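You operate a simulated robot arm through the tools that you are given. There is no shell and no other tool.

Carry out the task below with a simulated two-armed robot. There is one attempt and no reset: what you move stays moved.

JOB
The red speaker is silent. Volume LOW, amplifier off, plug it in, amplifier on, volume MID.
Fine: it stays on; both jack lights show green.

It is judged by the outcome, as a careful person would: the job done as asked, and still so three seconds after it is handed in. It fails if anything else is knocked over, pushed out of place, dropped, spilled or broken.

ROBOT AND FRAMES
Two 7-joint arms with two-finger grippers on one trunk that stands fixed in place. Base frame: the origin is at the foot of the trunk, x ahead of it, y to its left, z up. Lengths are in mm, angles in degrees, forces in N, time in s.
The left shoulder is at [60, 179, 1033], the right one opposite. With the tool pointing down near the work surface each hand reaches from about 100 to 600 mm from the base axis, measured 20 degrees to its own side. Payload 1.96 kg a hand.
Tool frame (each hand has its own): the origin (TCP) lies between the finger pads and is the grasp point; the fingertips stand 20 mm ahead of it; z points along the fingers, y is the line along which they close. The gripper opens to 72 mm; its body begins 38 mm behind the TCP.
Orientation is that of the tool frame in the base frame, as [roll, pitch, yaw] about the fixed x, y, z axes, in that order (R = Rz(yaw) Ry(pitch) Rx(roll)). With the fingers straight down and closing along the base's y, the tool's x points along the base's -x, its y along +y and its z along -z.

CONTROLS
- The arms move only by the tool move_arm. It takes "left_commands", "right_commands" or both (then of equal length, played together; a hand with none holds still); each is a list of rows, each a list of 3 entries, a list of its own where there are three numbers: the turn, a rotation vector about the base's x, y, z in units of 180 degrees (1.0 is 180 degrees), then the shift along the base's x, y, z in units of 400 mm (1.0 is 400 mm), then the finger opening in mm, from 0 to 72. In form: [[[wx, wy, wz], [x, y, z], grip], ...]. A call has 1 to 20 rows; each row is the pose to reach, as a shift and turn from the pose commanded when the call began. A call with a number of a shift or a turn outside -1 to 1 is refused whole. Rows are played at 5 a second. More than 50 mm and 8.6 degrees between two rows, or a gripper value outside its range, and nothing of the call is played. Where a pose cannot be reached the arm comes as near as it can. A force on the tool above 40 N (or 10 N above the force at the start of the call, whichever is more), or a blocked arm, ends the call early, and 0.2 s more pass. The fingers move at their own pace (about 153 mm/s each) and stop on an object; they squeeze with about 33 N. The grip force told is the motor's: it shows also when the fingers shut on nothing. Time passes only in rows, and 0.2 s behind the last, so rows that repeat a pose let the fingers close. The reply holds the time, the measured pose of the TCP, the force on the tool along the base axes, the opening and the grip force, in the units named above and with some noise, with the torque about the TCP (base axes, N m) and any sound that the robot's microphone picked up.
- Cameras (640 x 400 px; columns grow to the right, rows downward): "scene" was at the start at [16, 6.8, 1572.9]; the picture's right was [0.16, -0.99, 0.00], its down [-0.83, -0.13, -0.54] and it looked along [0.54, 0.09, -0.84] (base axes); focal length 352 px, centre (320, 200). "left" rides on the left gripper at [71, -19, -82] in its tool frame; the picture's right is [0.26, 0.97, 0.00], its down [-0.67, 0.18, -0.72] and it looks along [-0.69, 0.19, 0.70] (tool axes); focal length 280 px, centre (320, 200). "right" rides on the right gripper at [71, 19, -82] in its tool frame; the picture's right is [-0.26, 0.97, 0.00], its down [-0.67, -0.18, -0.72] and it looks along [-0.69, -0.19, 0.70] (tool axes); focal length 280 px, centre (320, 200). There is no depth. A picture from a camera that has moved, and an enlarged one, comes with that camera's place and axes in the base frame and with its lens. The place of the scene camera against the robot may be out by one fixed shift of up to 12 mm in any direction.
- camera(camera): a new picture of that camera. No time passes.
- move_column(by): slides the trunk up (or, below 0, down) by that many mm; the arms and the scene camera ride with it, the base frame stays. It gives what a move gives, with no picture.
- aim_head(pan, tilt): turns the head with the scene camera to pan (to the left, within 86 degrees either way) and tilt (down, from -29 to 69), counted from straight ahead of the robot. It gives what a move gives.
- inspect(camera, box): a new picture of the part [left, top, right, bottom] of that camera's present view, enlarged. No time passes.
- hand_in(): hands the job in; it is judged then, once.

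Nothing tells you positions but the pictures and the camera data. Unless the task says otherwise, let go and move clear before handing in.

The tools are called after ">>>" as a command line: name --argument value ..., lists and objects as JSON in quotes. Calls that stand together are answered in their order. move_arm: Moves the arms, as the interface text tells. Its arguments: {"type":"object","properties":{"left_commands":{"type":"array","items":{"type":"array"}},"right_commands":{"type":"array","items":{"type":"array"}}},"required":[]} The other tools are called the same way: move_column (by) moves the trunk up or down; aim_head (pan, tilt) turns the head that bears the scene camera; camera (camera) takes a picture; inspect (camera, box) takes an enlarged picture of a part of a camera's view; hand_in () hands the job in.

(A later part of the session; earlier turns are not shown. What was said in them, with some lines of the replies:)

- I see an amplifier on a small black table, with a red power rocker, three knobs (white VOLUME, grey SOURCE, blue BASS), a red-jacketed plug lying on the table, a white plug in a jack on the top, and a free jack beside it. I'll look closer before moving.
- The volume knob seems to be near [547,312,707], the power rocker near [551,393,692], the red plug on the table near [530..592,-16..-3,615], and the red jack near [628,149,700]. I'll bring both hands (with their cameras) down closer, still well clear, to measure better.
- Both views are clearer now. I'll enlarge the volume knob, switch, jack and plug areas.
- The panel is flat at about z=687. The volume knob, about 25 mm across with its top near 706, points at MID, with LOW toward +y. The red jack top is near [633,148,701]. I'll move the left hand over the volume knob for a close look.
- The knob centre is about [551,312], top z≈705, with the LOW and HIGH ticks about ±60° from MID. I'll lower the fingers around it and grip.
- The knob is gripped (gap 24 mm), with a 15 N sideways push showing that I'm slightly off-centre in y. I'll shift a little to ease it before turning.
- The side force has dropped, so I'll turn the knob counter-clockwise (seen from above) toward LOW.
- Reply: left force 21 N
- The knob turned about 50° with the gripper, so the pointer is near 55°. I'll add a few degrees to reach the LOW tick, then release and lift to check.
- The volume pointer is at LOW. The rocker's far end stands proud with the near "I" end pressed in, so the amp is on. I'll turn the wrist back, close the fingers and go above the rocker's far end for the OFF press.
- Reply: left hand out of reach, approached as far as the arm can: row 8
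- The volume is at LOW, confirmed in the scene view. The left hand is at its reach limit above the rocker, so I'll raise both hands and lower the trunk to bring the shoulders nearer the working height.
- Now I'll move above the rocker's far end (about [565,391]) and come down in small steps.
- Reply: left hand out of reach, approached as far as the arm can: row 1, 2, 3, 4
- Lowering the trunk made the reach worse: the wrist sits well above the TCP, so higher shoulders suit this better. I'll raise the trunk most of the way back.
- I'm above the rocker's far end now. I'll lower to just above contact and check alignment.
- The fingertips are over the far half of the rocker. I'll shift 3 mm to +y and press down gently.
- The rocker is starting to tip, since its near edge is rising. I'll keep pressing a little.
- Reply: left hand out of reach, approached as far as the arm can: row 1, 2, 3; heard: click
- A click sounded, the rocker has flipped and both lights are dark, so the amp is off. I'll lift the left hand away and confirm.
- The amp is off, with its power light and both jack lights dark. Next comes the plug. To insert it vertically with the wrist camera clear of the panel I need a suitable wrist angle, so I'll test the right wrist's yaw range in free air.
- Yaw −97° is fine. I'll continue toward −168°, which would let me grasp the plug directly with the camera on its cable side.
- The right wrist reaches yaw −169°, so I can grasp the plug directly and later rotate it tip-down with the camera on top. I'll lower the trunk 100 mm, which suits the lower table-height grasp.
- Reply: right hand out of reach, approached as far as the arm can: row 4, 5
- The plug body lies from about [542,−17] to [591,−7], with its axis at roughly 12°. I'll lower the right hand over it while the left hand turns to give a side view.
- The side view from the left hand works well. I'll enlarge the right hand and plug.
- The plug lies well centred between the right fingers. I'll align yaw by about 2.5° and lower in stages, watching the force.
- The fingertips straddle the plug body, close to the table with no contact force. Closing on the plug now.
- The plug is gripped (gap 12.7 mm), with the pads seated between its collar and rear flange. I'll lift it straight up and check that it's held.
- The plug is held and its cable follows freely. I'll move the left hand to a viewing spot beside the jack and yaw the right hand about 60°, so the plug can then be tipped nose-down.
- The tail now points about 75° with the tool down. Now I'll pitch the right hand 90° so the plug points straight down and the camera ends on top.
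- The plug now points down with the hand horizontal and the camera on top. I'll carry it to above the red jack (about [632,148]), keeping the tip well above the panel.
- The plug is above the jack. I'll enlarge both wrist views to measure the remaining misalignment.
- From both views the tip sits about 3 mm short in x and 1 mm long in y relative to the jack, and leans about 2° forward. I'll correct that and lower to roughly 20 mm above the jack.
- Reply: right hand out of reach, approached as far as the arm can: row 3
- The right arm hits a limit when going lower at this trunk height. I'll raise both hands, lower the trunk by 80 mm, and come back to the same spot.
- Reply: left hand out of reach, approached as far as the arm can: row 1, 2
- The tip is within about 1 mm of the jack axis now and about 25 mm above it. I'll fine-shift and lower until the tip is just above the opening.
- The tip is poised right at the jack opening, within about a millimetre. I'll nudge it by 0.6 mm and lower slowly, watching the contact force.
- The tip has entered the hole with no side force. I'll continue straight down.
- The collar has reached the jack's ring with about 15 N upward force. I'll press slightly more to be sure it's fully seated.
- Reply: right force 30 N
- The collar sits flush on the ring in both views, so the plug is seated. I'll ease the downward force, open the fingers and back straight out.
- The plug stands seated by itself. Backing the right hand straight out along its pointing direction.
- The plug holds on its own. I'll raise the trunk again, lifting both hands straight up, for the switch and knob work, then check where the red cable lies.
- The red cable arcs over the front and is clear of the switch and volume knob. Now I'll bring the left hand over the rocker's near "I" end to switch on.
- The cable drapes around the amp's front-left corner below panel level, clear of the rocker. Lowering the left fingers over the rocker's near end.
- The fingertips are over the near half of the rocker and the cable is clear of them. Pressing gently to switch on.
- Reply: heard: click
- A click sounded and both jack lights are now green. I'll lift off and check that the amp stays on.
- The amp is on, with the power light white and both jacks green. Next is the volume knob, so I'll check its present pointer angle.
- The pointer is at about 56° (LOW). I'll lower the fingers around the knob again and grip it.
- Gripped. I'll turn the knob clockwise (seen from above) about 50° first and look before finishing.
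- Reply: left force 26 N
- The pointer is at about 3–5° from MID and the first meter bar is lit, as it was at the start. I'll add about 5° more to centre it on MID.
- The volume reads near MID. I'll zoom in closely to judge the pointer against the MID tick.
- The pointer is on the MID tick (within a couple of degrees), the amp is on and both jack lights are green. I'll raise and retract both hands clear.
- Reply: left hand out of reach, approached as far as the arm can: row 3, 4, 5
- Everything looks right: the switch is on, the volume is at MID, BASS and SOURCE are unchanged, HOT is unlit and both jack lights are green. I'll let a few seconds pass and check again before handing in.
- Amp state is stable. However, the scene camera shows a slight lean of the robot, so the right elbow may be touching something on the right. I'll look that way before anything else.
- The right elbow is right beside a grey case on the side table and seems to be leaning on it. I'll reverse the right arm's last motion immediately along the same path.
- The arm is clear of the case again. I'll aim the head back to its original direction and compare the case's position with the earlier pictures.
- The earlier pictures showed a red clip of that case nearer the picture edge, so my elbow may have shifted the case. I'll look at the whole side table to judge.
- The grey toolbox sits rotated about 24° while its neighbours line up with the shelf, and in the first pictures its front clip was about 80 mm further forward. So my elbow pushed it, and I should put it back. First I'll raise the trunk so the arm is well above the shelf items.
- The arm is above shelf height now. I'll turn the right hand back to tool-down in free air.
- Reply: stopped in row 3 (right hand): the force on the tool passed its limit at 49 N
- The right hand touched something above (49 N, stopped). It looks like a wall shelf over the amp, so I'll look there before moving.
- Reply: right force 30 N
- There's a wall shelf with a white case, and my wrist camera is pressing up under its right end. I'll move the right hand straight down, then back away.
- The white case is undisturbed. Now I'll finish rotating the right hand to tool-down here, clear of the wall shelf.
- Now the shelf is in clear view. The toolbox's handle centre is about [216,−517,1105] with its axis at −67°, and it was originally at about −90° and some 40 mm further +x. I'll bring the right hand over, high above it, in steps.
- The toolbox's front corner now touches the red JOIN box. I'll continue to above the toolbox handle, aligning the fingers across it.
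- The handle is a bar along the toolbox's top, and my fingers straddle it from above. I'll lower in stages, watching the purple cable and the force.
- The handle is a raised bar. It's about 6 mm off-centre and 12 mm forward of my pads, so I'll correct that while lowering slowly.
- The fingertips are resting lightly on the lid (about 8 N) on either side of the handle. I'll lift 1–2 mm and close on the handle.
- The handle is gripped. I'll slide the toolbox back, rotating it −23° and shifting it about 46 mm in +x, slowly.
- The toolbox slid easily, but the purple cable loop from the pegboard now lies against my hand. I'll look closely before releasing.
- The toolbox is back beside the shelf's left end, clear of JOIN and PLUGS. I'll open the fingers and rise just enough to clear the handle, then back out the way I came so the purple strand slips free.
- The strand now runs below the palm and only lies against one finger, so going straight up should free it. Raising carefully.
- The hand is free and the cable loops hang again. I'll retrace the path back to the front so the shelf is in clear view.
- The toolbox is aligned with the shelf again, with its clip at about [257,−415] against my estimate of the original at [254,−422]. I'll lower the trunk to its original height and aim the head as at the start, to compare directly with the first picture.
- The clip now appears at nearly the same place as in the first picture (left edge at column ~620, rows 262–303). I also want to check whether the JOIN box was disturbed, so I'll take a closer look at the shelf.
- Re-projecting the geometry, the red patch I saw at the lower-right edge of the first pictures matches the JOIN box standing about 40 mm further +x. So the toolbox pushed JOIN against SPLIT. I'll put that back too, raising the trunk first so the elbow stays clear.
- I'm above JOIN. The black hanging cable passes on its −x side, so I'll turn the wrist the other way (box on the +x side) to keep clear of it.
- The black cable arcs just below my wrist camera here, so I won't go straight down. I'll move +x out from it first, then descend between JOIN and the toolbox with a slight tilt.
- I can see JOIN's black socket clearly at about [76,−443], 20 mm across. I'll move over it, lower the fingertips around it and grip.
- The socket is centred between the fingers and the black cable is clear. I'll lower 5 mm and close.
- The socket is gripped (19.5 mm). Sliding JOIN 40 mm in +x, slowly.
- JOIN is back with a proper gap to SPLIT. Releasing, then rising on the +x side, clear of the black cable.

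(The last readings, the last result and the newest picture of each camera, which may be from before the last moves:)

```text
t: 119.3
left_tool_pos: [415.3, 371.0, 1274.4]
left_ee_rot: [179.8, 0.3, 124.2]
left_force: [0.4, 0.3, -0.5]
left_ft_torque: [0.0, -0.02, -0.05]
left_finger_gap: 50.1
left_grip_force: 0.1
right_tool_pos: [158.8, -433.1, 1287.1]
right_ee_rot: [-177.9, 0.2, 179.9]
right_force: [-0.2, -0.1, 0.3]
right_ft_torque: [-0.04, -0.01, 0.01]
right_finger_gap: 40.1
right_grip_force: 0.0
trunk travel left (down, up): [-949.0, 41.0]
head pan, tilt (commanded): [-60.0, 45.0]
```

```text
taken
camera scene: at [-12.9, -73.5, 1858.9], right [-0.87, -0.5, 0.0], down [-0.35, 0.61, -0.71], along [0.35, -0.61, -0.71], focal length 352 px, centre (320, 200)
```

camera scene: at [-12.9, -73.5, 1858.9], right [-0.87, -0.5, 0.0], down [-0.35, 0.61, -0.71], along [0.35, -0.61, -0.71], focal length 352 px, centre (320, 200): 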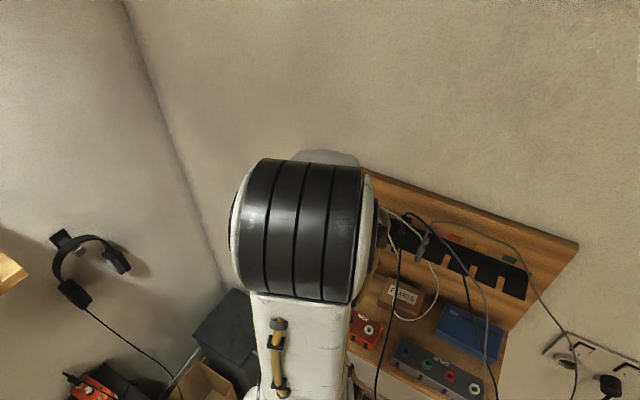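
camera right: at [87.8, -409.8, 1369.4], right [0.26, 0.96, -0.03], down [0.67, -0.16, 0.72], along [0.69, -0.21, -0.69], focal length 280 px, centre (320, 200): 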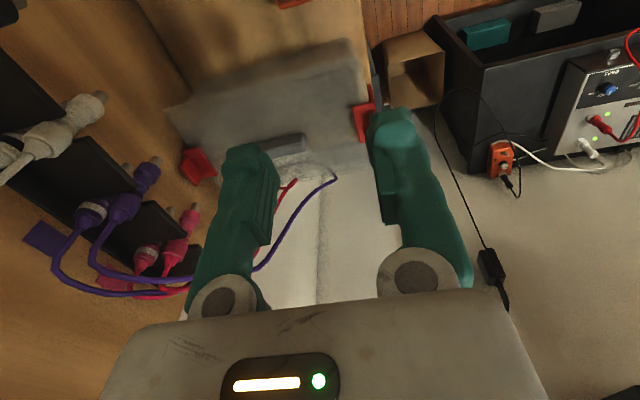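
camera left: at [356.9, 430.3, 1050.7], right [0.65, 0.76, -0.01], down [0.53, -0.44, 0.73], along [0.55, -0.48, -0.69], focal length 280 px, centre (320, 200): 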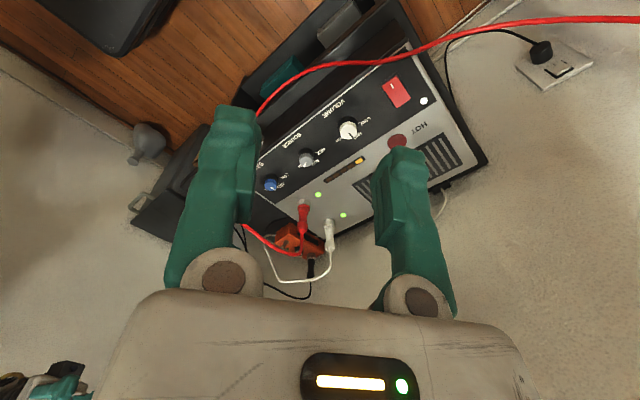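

Now I'll bring the right hand back toward its starting pose, front-centre and still high, in the natural wrist orientation.

>>> move_arm --right_commands '[[[0, 0, 0], [0.05, 0.09, 0.01], 40], [[0, 0, 0], [0.1, 0.185, 0.02], 40], [[0, 0, 0], [0.15, 0.28, 0.03], 40], [[0, 0, 0], [0.2, 0.375, 0.04], 40], [[0, 0, 0], [0.25, 0.47, 0.05], 40], [[0, 0, 0], [0.3, 0.565, 0.06], 40], [[0, 0, 0], [0.35, 0.66, 0.065], 40], [[0, 0, 0], [0.4, 0.755, 0.065], 40], [[0, 0, 0], [0.45, 0.85, 0.065], 40], [[0, 0, 0], [0.5, 0.945, 0.065], 40]]'

>>> camera --camera "scene"

>>> inspect --camera "scene" --box '[250, 190, 450, 380]'

```text
t: 121.5
left_tool_pos: [415.9, 370.5, 1274.2]
left_ee_rot: [-180.0, 0.3, 124.2]
left_force: [0.1, 1.3, 0.1]
left_ft_torque: [-0.02, 0.0, -0.01]
left_finger_gap: 50.1
left_grip_force: 0.1
right_tool_pos: [361.8, -52.5, 1309.2]
right_ee_rot: [-178.0, 0.1, 179.9]
right_force: [-0.8, 0.9, 0.1]
right_ft_torque: [0.0, 0.03, -0.01]
right_finger_gap: 40.0
right_grip_force: 0.0
right hand out of reach, approached as far as the arm can: row 3, 4, 5
trunk travel left (down, up): [-949.0, 41.0]
head pan, tilt (commanded): [-60.0, 45.0]
```

```text
taken
camera scene: at [-10.3, -73.4, 1859.0], right [-0.87, -0.5, 0.0], down [-0.35, 0.61, -0.71], along [0.35, -0.61, -0.71], focal length 352 px, centre (320, 200)
```

scene: 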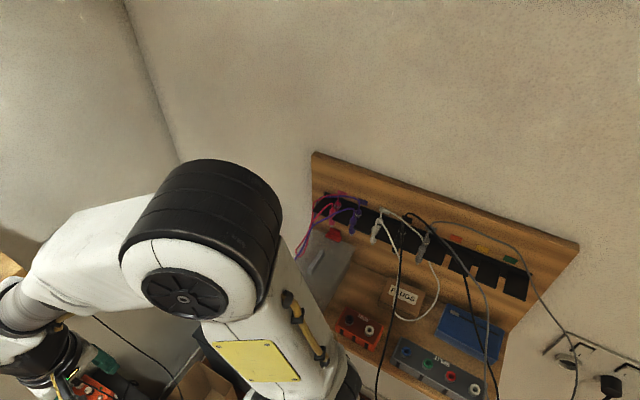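

```text
2.11 times, centred on (350, 285) of scene
camera zoom: at [-10.3, -73.4, 1859.0], right [-0.87, -0.5, 0.0], down [-0.35, 0.61, -0.71], along [0.35, -0.61, -0.71], focal length 742 px, centre (257, 21)
```

zoom: 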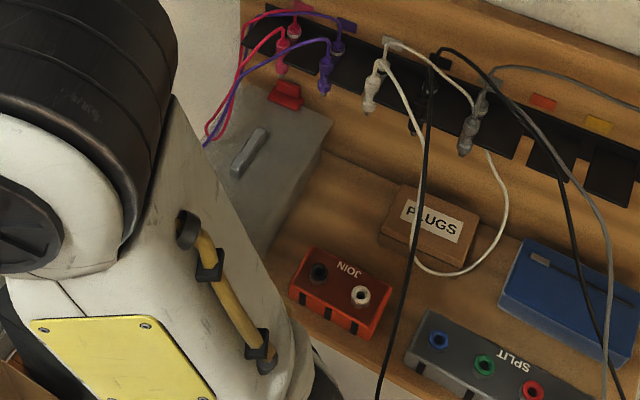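

>>> move_arm --right_commands '[[[0, 0, 0], [0.05, 0.09, 0.01], 50], [[0, 0, 0], [0.1, 0.176, 0.01], 60], [[0, 0, 0], [0.1, 0.176, 0.01], 72]]'

>>> aim_head --pan 9.1 --tilt 57.1

>>> camera --camera "scene"

```text
t: 122.3
left_tool_pos: [413.2, 369.8, 1274.8]
left_ee_rot: [179.7, 0.3, 124.2]
left_force: [-0.1, 0.6, -0.5]
left_ft_torque: [-0.01, -0.04, -0.02]
left_finger_gap: 49.9
left_grip_force: 0.1
right_tool_pos: [394.0, 4.2, 1319.4]
right_ee_rot: [-178.4, 1.5, 179.8]
right_force: [0.6, -0.1, 0.4]
right_ft_torque: [-0.01, -0.01, 0.0]
right_finger_gap: 71.6
right_grip_force: 0.0
right hand out of reach, approached as far as the arm can: row 2, 3
trunk travel left (down, up): [-949.0, 41.0]
head pan, tilt (commanded): [-60.0, 45.0]
```

```text
t: 123.7
left_tool_pos: [414.6, 370.4, 1274.6]
left_ee_rot: [180.0, 0.3, 124.2]
left_force: [0.2, 0.4, -0.3]
left_ft_torque: [0.0, -0.02, -0.02]
left_finger_gap: 50.0
left_grip_force: 0.1
right_tool_pos: [393.3, 4.1, 1317.0]
right_ee_rot: [-178.4, 1.4, 180.0]
right_force: [-0.1, 0.4, 0.4]
right_ft_torque: [0.0, 0.03, 0.02]
right_finger_gap: 71.7
right_grip_force: 0.0
trunk travel left (down, up): [-949.0, 41.0]
head pan, tilt (commanded): [9.1, 57.1]
```

```text
taken
camera scene: at [16.0, 6.3, 1842.9], right [0.16, -0.99, 0.0], down [-0.83, -0.13, -0.54], along [0.54, 0.09, -0.84], focal length 352 px, centre (320, 200)
```

scene: 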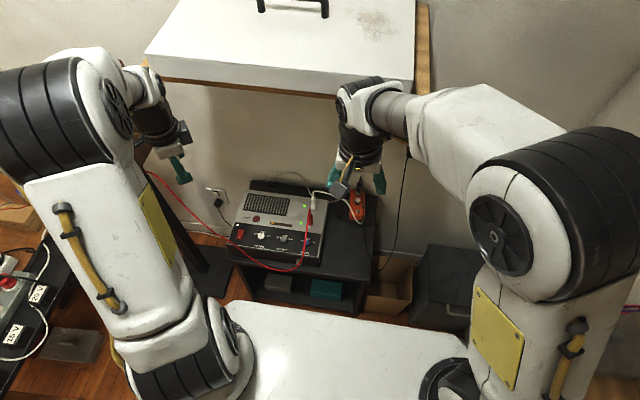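

>>> move_arm --right_commands '[[[0, 0, 0], [0, 0, -0.06], 72], [[0.008, -0.008, 0], [0.01, 0.02, -0.13], 72], [[0.012, -0.008, 0], [0.02, 0.05, -0.2], 72], [[0.012, -0.008, 0], [0.02, 0.08, -0.24], 72]]'

>>> camera --camera "scene"

```text
t: 124.7
left_tool_pos: [416.0, 370.2, 1274.4]
left_ee_rot: [179.9, 0.3, 124.3]
left_force: [0.3, -0.4, -0.5]
left_ft_torque: [-0.05, -0.05, 0.0]
left_finger_gap: 49.8
left_grip_force: 0.0
right_tool_pos: [405.4, 38.6, 1222.4]
right_ee_rot: [179.9, 1.6, 179.8]
right_force: [-0.5, -0.8, 0.6]
right_ft_torque: [0.0, -0.03, 0.0]
right_finger_gap: 72.0
right_grip_force: 0.1
trunk travel left (down, up): [-949.0, 41.0]
head pan, tilt (commanded): [9.1, 57.1]
```

```text
taken
camera scene: at [16.5, 7.6, 1842.9], right [0.16, -0.99, 0.0], down [-0.83, -0.13, -0.54], along [0.54, 0.09, -0.84], focal length 352 px, centre (320, 200)
```

scene: 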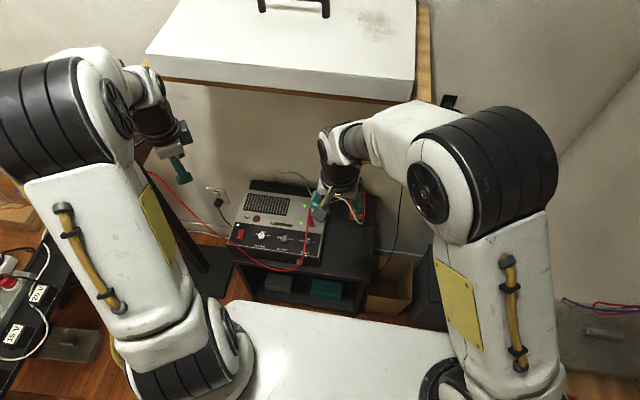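

The elbow is well inside now. Lowering the trunk to its starting height.

>>> move_column --by -270

>>> camera --camera "scene"

>>> inspect --camera "scene" --box '[560, 240, 640, 400]'

>>> inspect --camera "scene" --box '[190, 110, 390, 235]'

```text
t: 127.5
left_tool_pos: [415.2, 370.8, 1003.6]
left_ee_rot: [179.9, 0.3, 124.3]
left_force: [0.0, 1.1, 0.2]
left_ft_torque: [0.02, -0.01, -0.01]
left_finger_gap: 50.1
left_grip_force: 0.2
right_tool_pos: [402.7, 37.2, 953.9]
right_ee_rot: [179.9, 1.6, 179.9]
right_force: [0.4, -1.1, -1.0]
right_ft_torque: [-0.02, 0.0, -0.02]
right_finger_gap: 72.0
right_grip_force: 0.1
trunk travel left (down, up): [-679.0, 311.0]
head pan, tilt (commanded): [9.1, 57.1]
```

```text
taken
camera scene: at [15.9, 6.7, 1572.9], right [0.16, -0.99, 0.0], down [-0.83, -0.13, -0.54], along [0.54, 0.09, -0.84], focal length 352 px, centre (320, 200)
```

scene: 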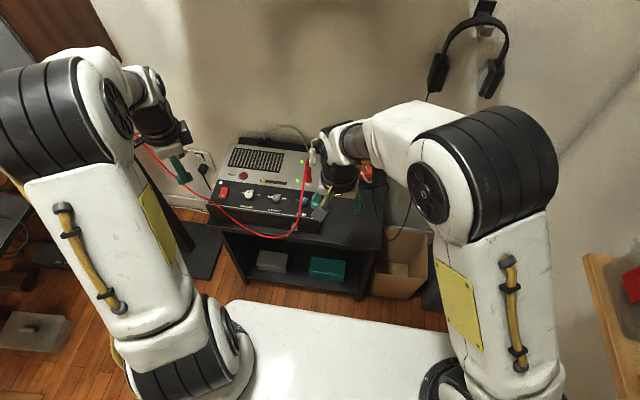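

```text
2.50 times, centred on (600, 320) of scene
camera zoom: at [15.9, 6.7, 1572.9], right [0.16, -0.99, 0.0], down [-0.83, -0.13, -0.54], along [0.54, 0.09, -0.84], focal length 881 px, centre (-380, -100)
```

zoom: 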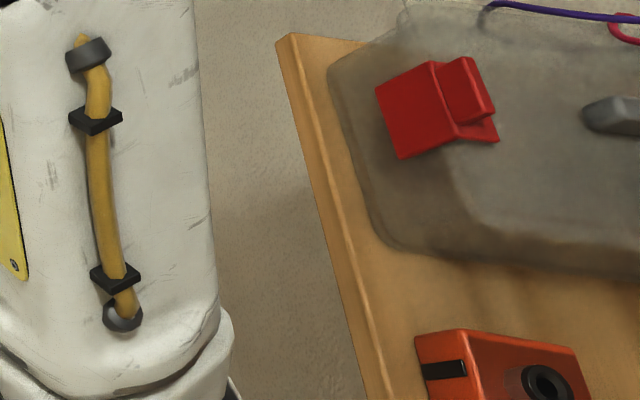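

```text
3.20 times, centred on (290, 172) of scene
camera zoom: at [15.9, 6.7, 1572.9], right [0.16, -0.99, 0.0], down [-0.83, -0.13, -0.54], along [0.54, 0.09, -0.84], focal length 1128 px, centre (416, 288)
```

zoom: 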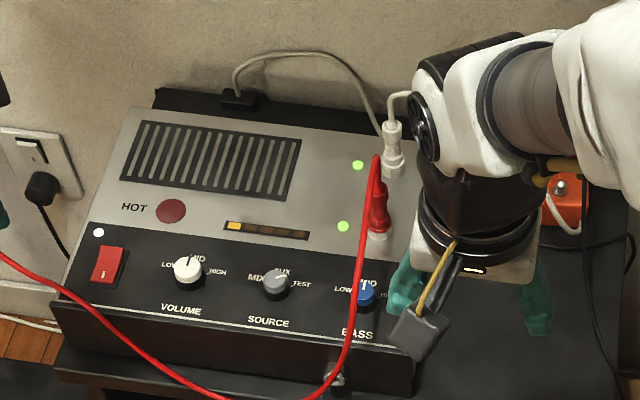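

The view now matches the first picture, with both red marks at the right edge in their original places. The amp is unmoved, on, and both lights are green. I'll also check the left side for any contact with the left arm.

>>> aim_head --pan 50 --tilt 45

>>> camera --camera "scene"

>>> camera --camera "left"

>>> camera --camera "right"

```text
t: 128.6
left_tool_pos: [414.6, 369.2, 1005.3]
left_ee_rot: [179.8, 0.3, 124.1]
left_force: [-0.5, -0.3, -0.1]
left_ft_torque: [0.01, 0.01, 0.03]
left_finger_gap: 50.0
left_grip_force: 0.2
right_tool_pos: [403.8, 38.0, 953.3]
right_ee_rot: [179.9, 1.6, 179.8]
right_force: [0.4, -0.2, -0.4]
right_ft_torque: [0.01, 0.03, 0.02]
right_finger_gap: 72.1
right_grip_force: 0.0
trunk travel left (down, up): [-679.0, 311.0]
head pan, tilt (commanded): [50.0, 45.0]
```

```text
taken
camera scene: at [-0.7, 57.9, 1588.9], right [0.77, -0.64, 0.0], down [-0.46, -0.54, -0.71], along [0.45, 0.54, -0.71], focal length 352 px, centre (320, 200)
```

scene: 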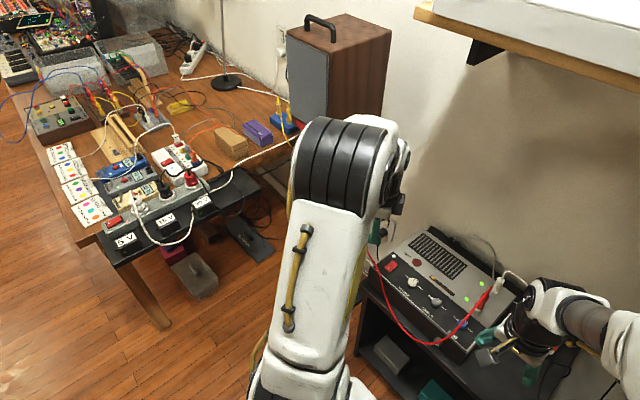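

```text
taken
camera left: at [358.5, 417.7, 1084.9], right [0.65, 0.76, 0.0], down [0.53, -0.45, 0.72], along [0.55, -0.47, -0.69], focal length 280 px, centre (320, 200)
```

left: 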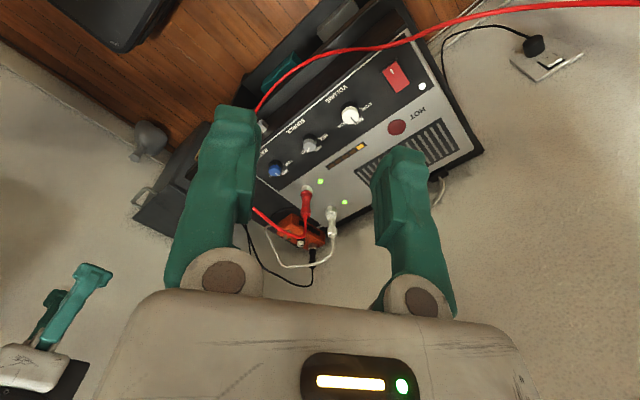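

```text
taken
camera right: at [330.1, 58.0, 1034.0], right [0.26, 0.96, 0.01], down [0.65, -0.19, 0.73], along [0.71, -0.19, -0.68], focal length 280 px, centre (320, 200)
```

right: 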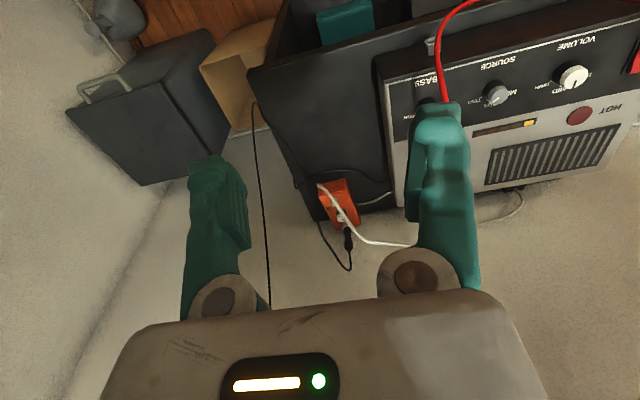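

Everything is in order: the amp is on, the volume is at MID, the red plug is seated and both jack lights are green. The toolbox and JOIN box are back in place as best I can judge, and both hands are empty and clear. Handing in.

>>> hand_in

```text
The job is handed in.
```

The red speaker is plugged in and the amplifier is back on at volume MID. The steps were done in your order, the amp has stayed on, and both jack lights show green. The HOT lamp is dark, and the BASS and SOURCE knobs are unchanged.

While backing the right arm away, I knocked two other things and put them back:

- **Grey toolbox on the side shelf:** my elbow turned it about 23° and pushed its front end about 80 mm. I slid it back by its handle. By my measurements it is within about 10 mm of where it was. I assumed it had stood square to the shelf.
- **JOIN box beside it:** the toolbox had pushed it about 40 mm toward the SPLIT box. I slid it back. From the starting camera position, the visible parts of both items line up with where I placed them in the first picture. I judged this by eye. If JOIN also nudged SPLIT, I couldn't tell, and I left SPLIT alone.

Two smaller things are also different or worth knowing:

- **Cables:** the red speaker cable now hangs in front of the amp instead of running behind it. The purple and pink cable loops now lie partly on top of the toolbox.
- **Wall shelf:** the right wrist camera pressed up under it, peaking at 49 N. The white case on it looked undisturbed.
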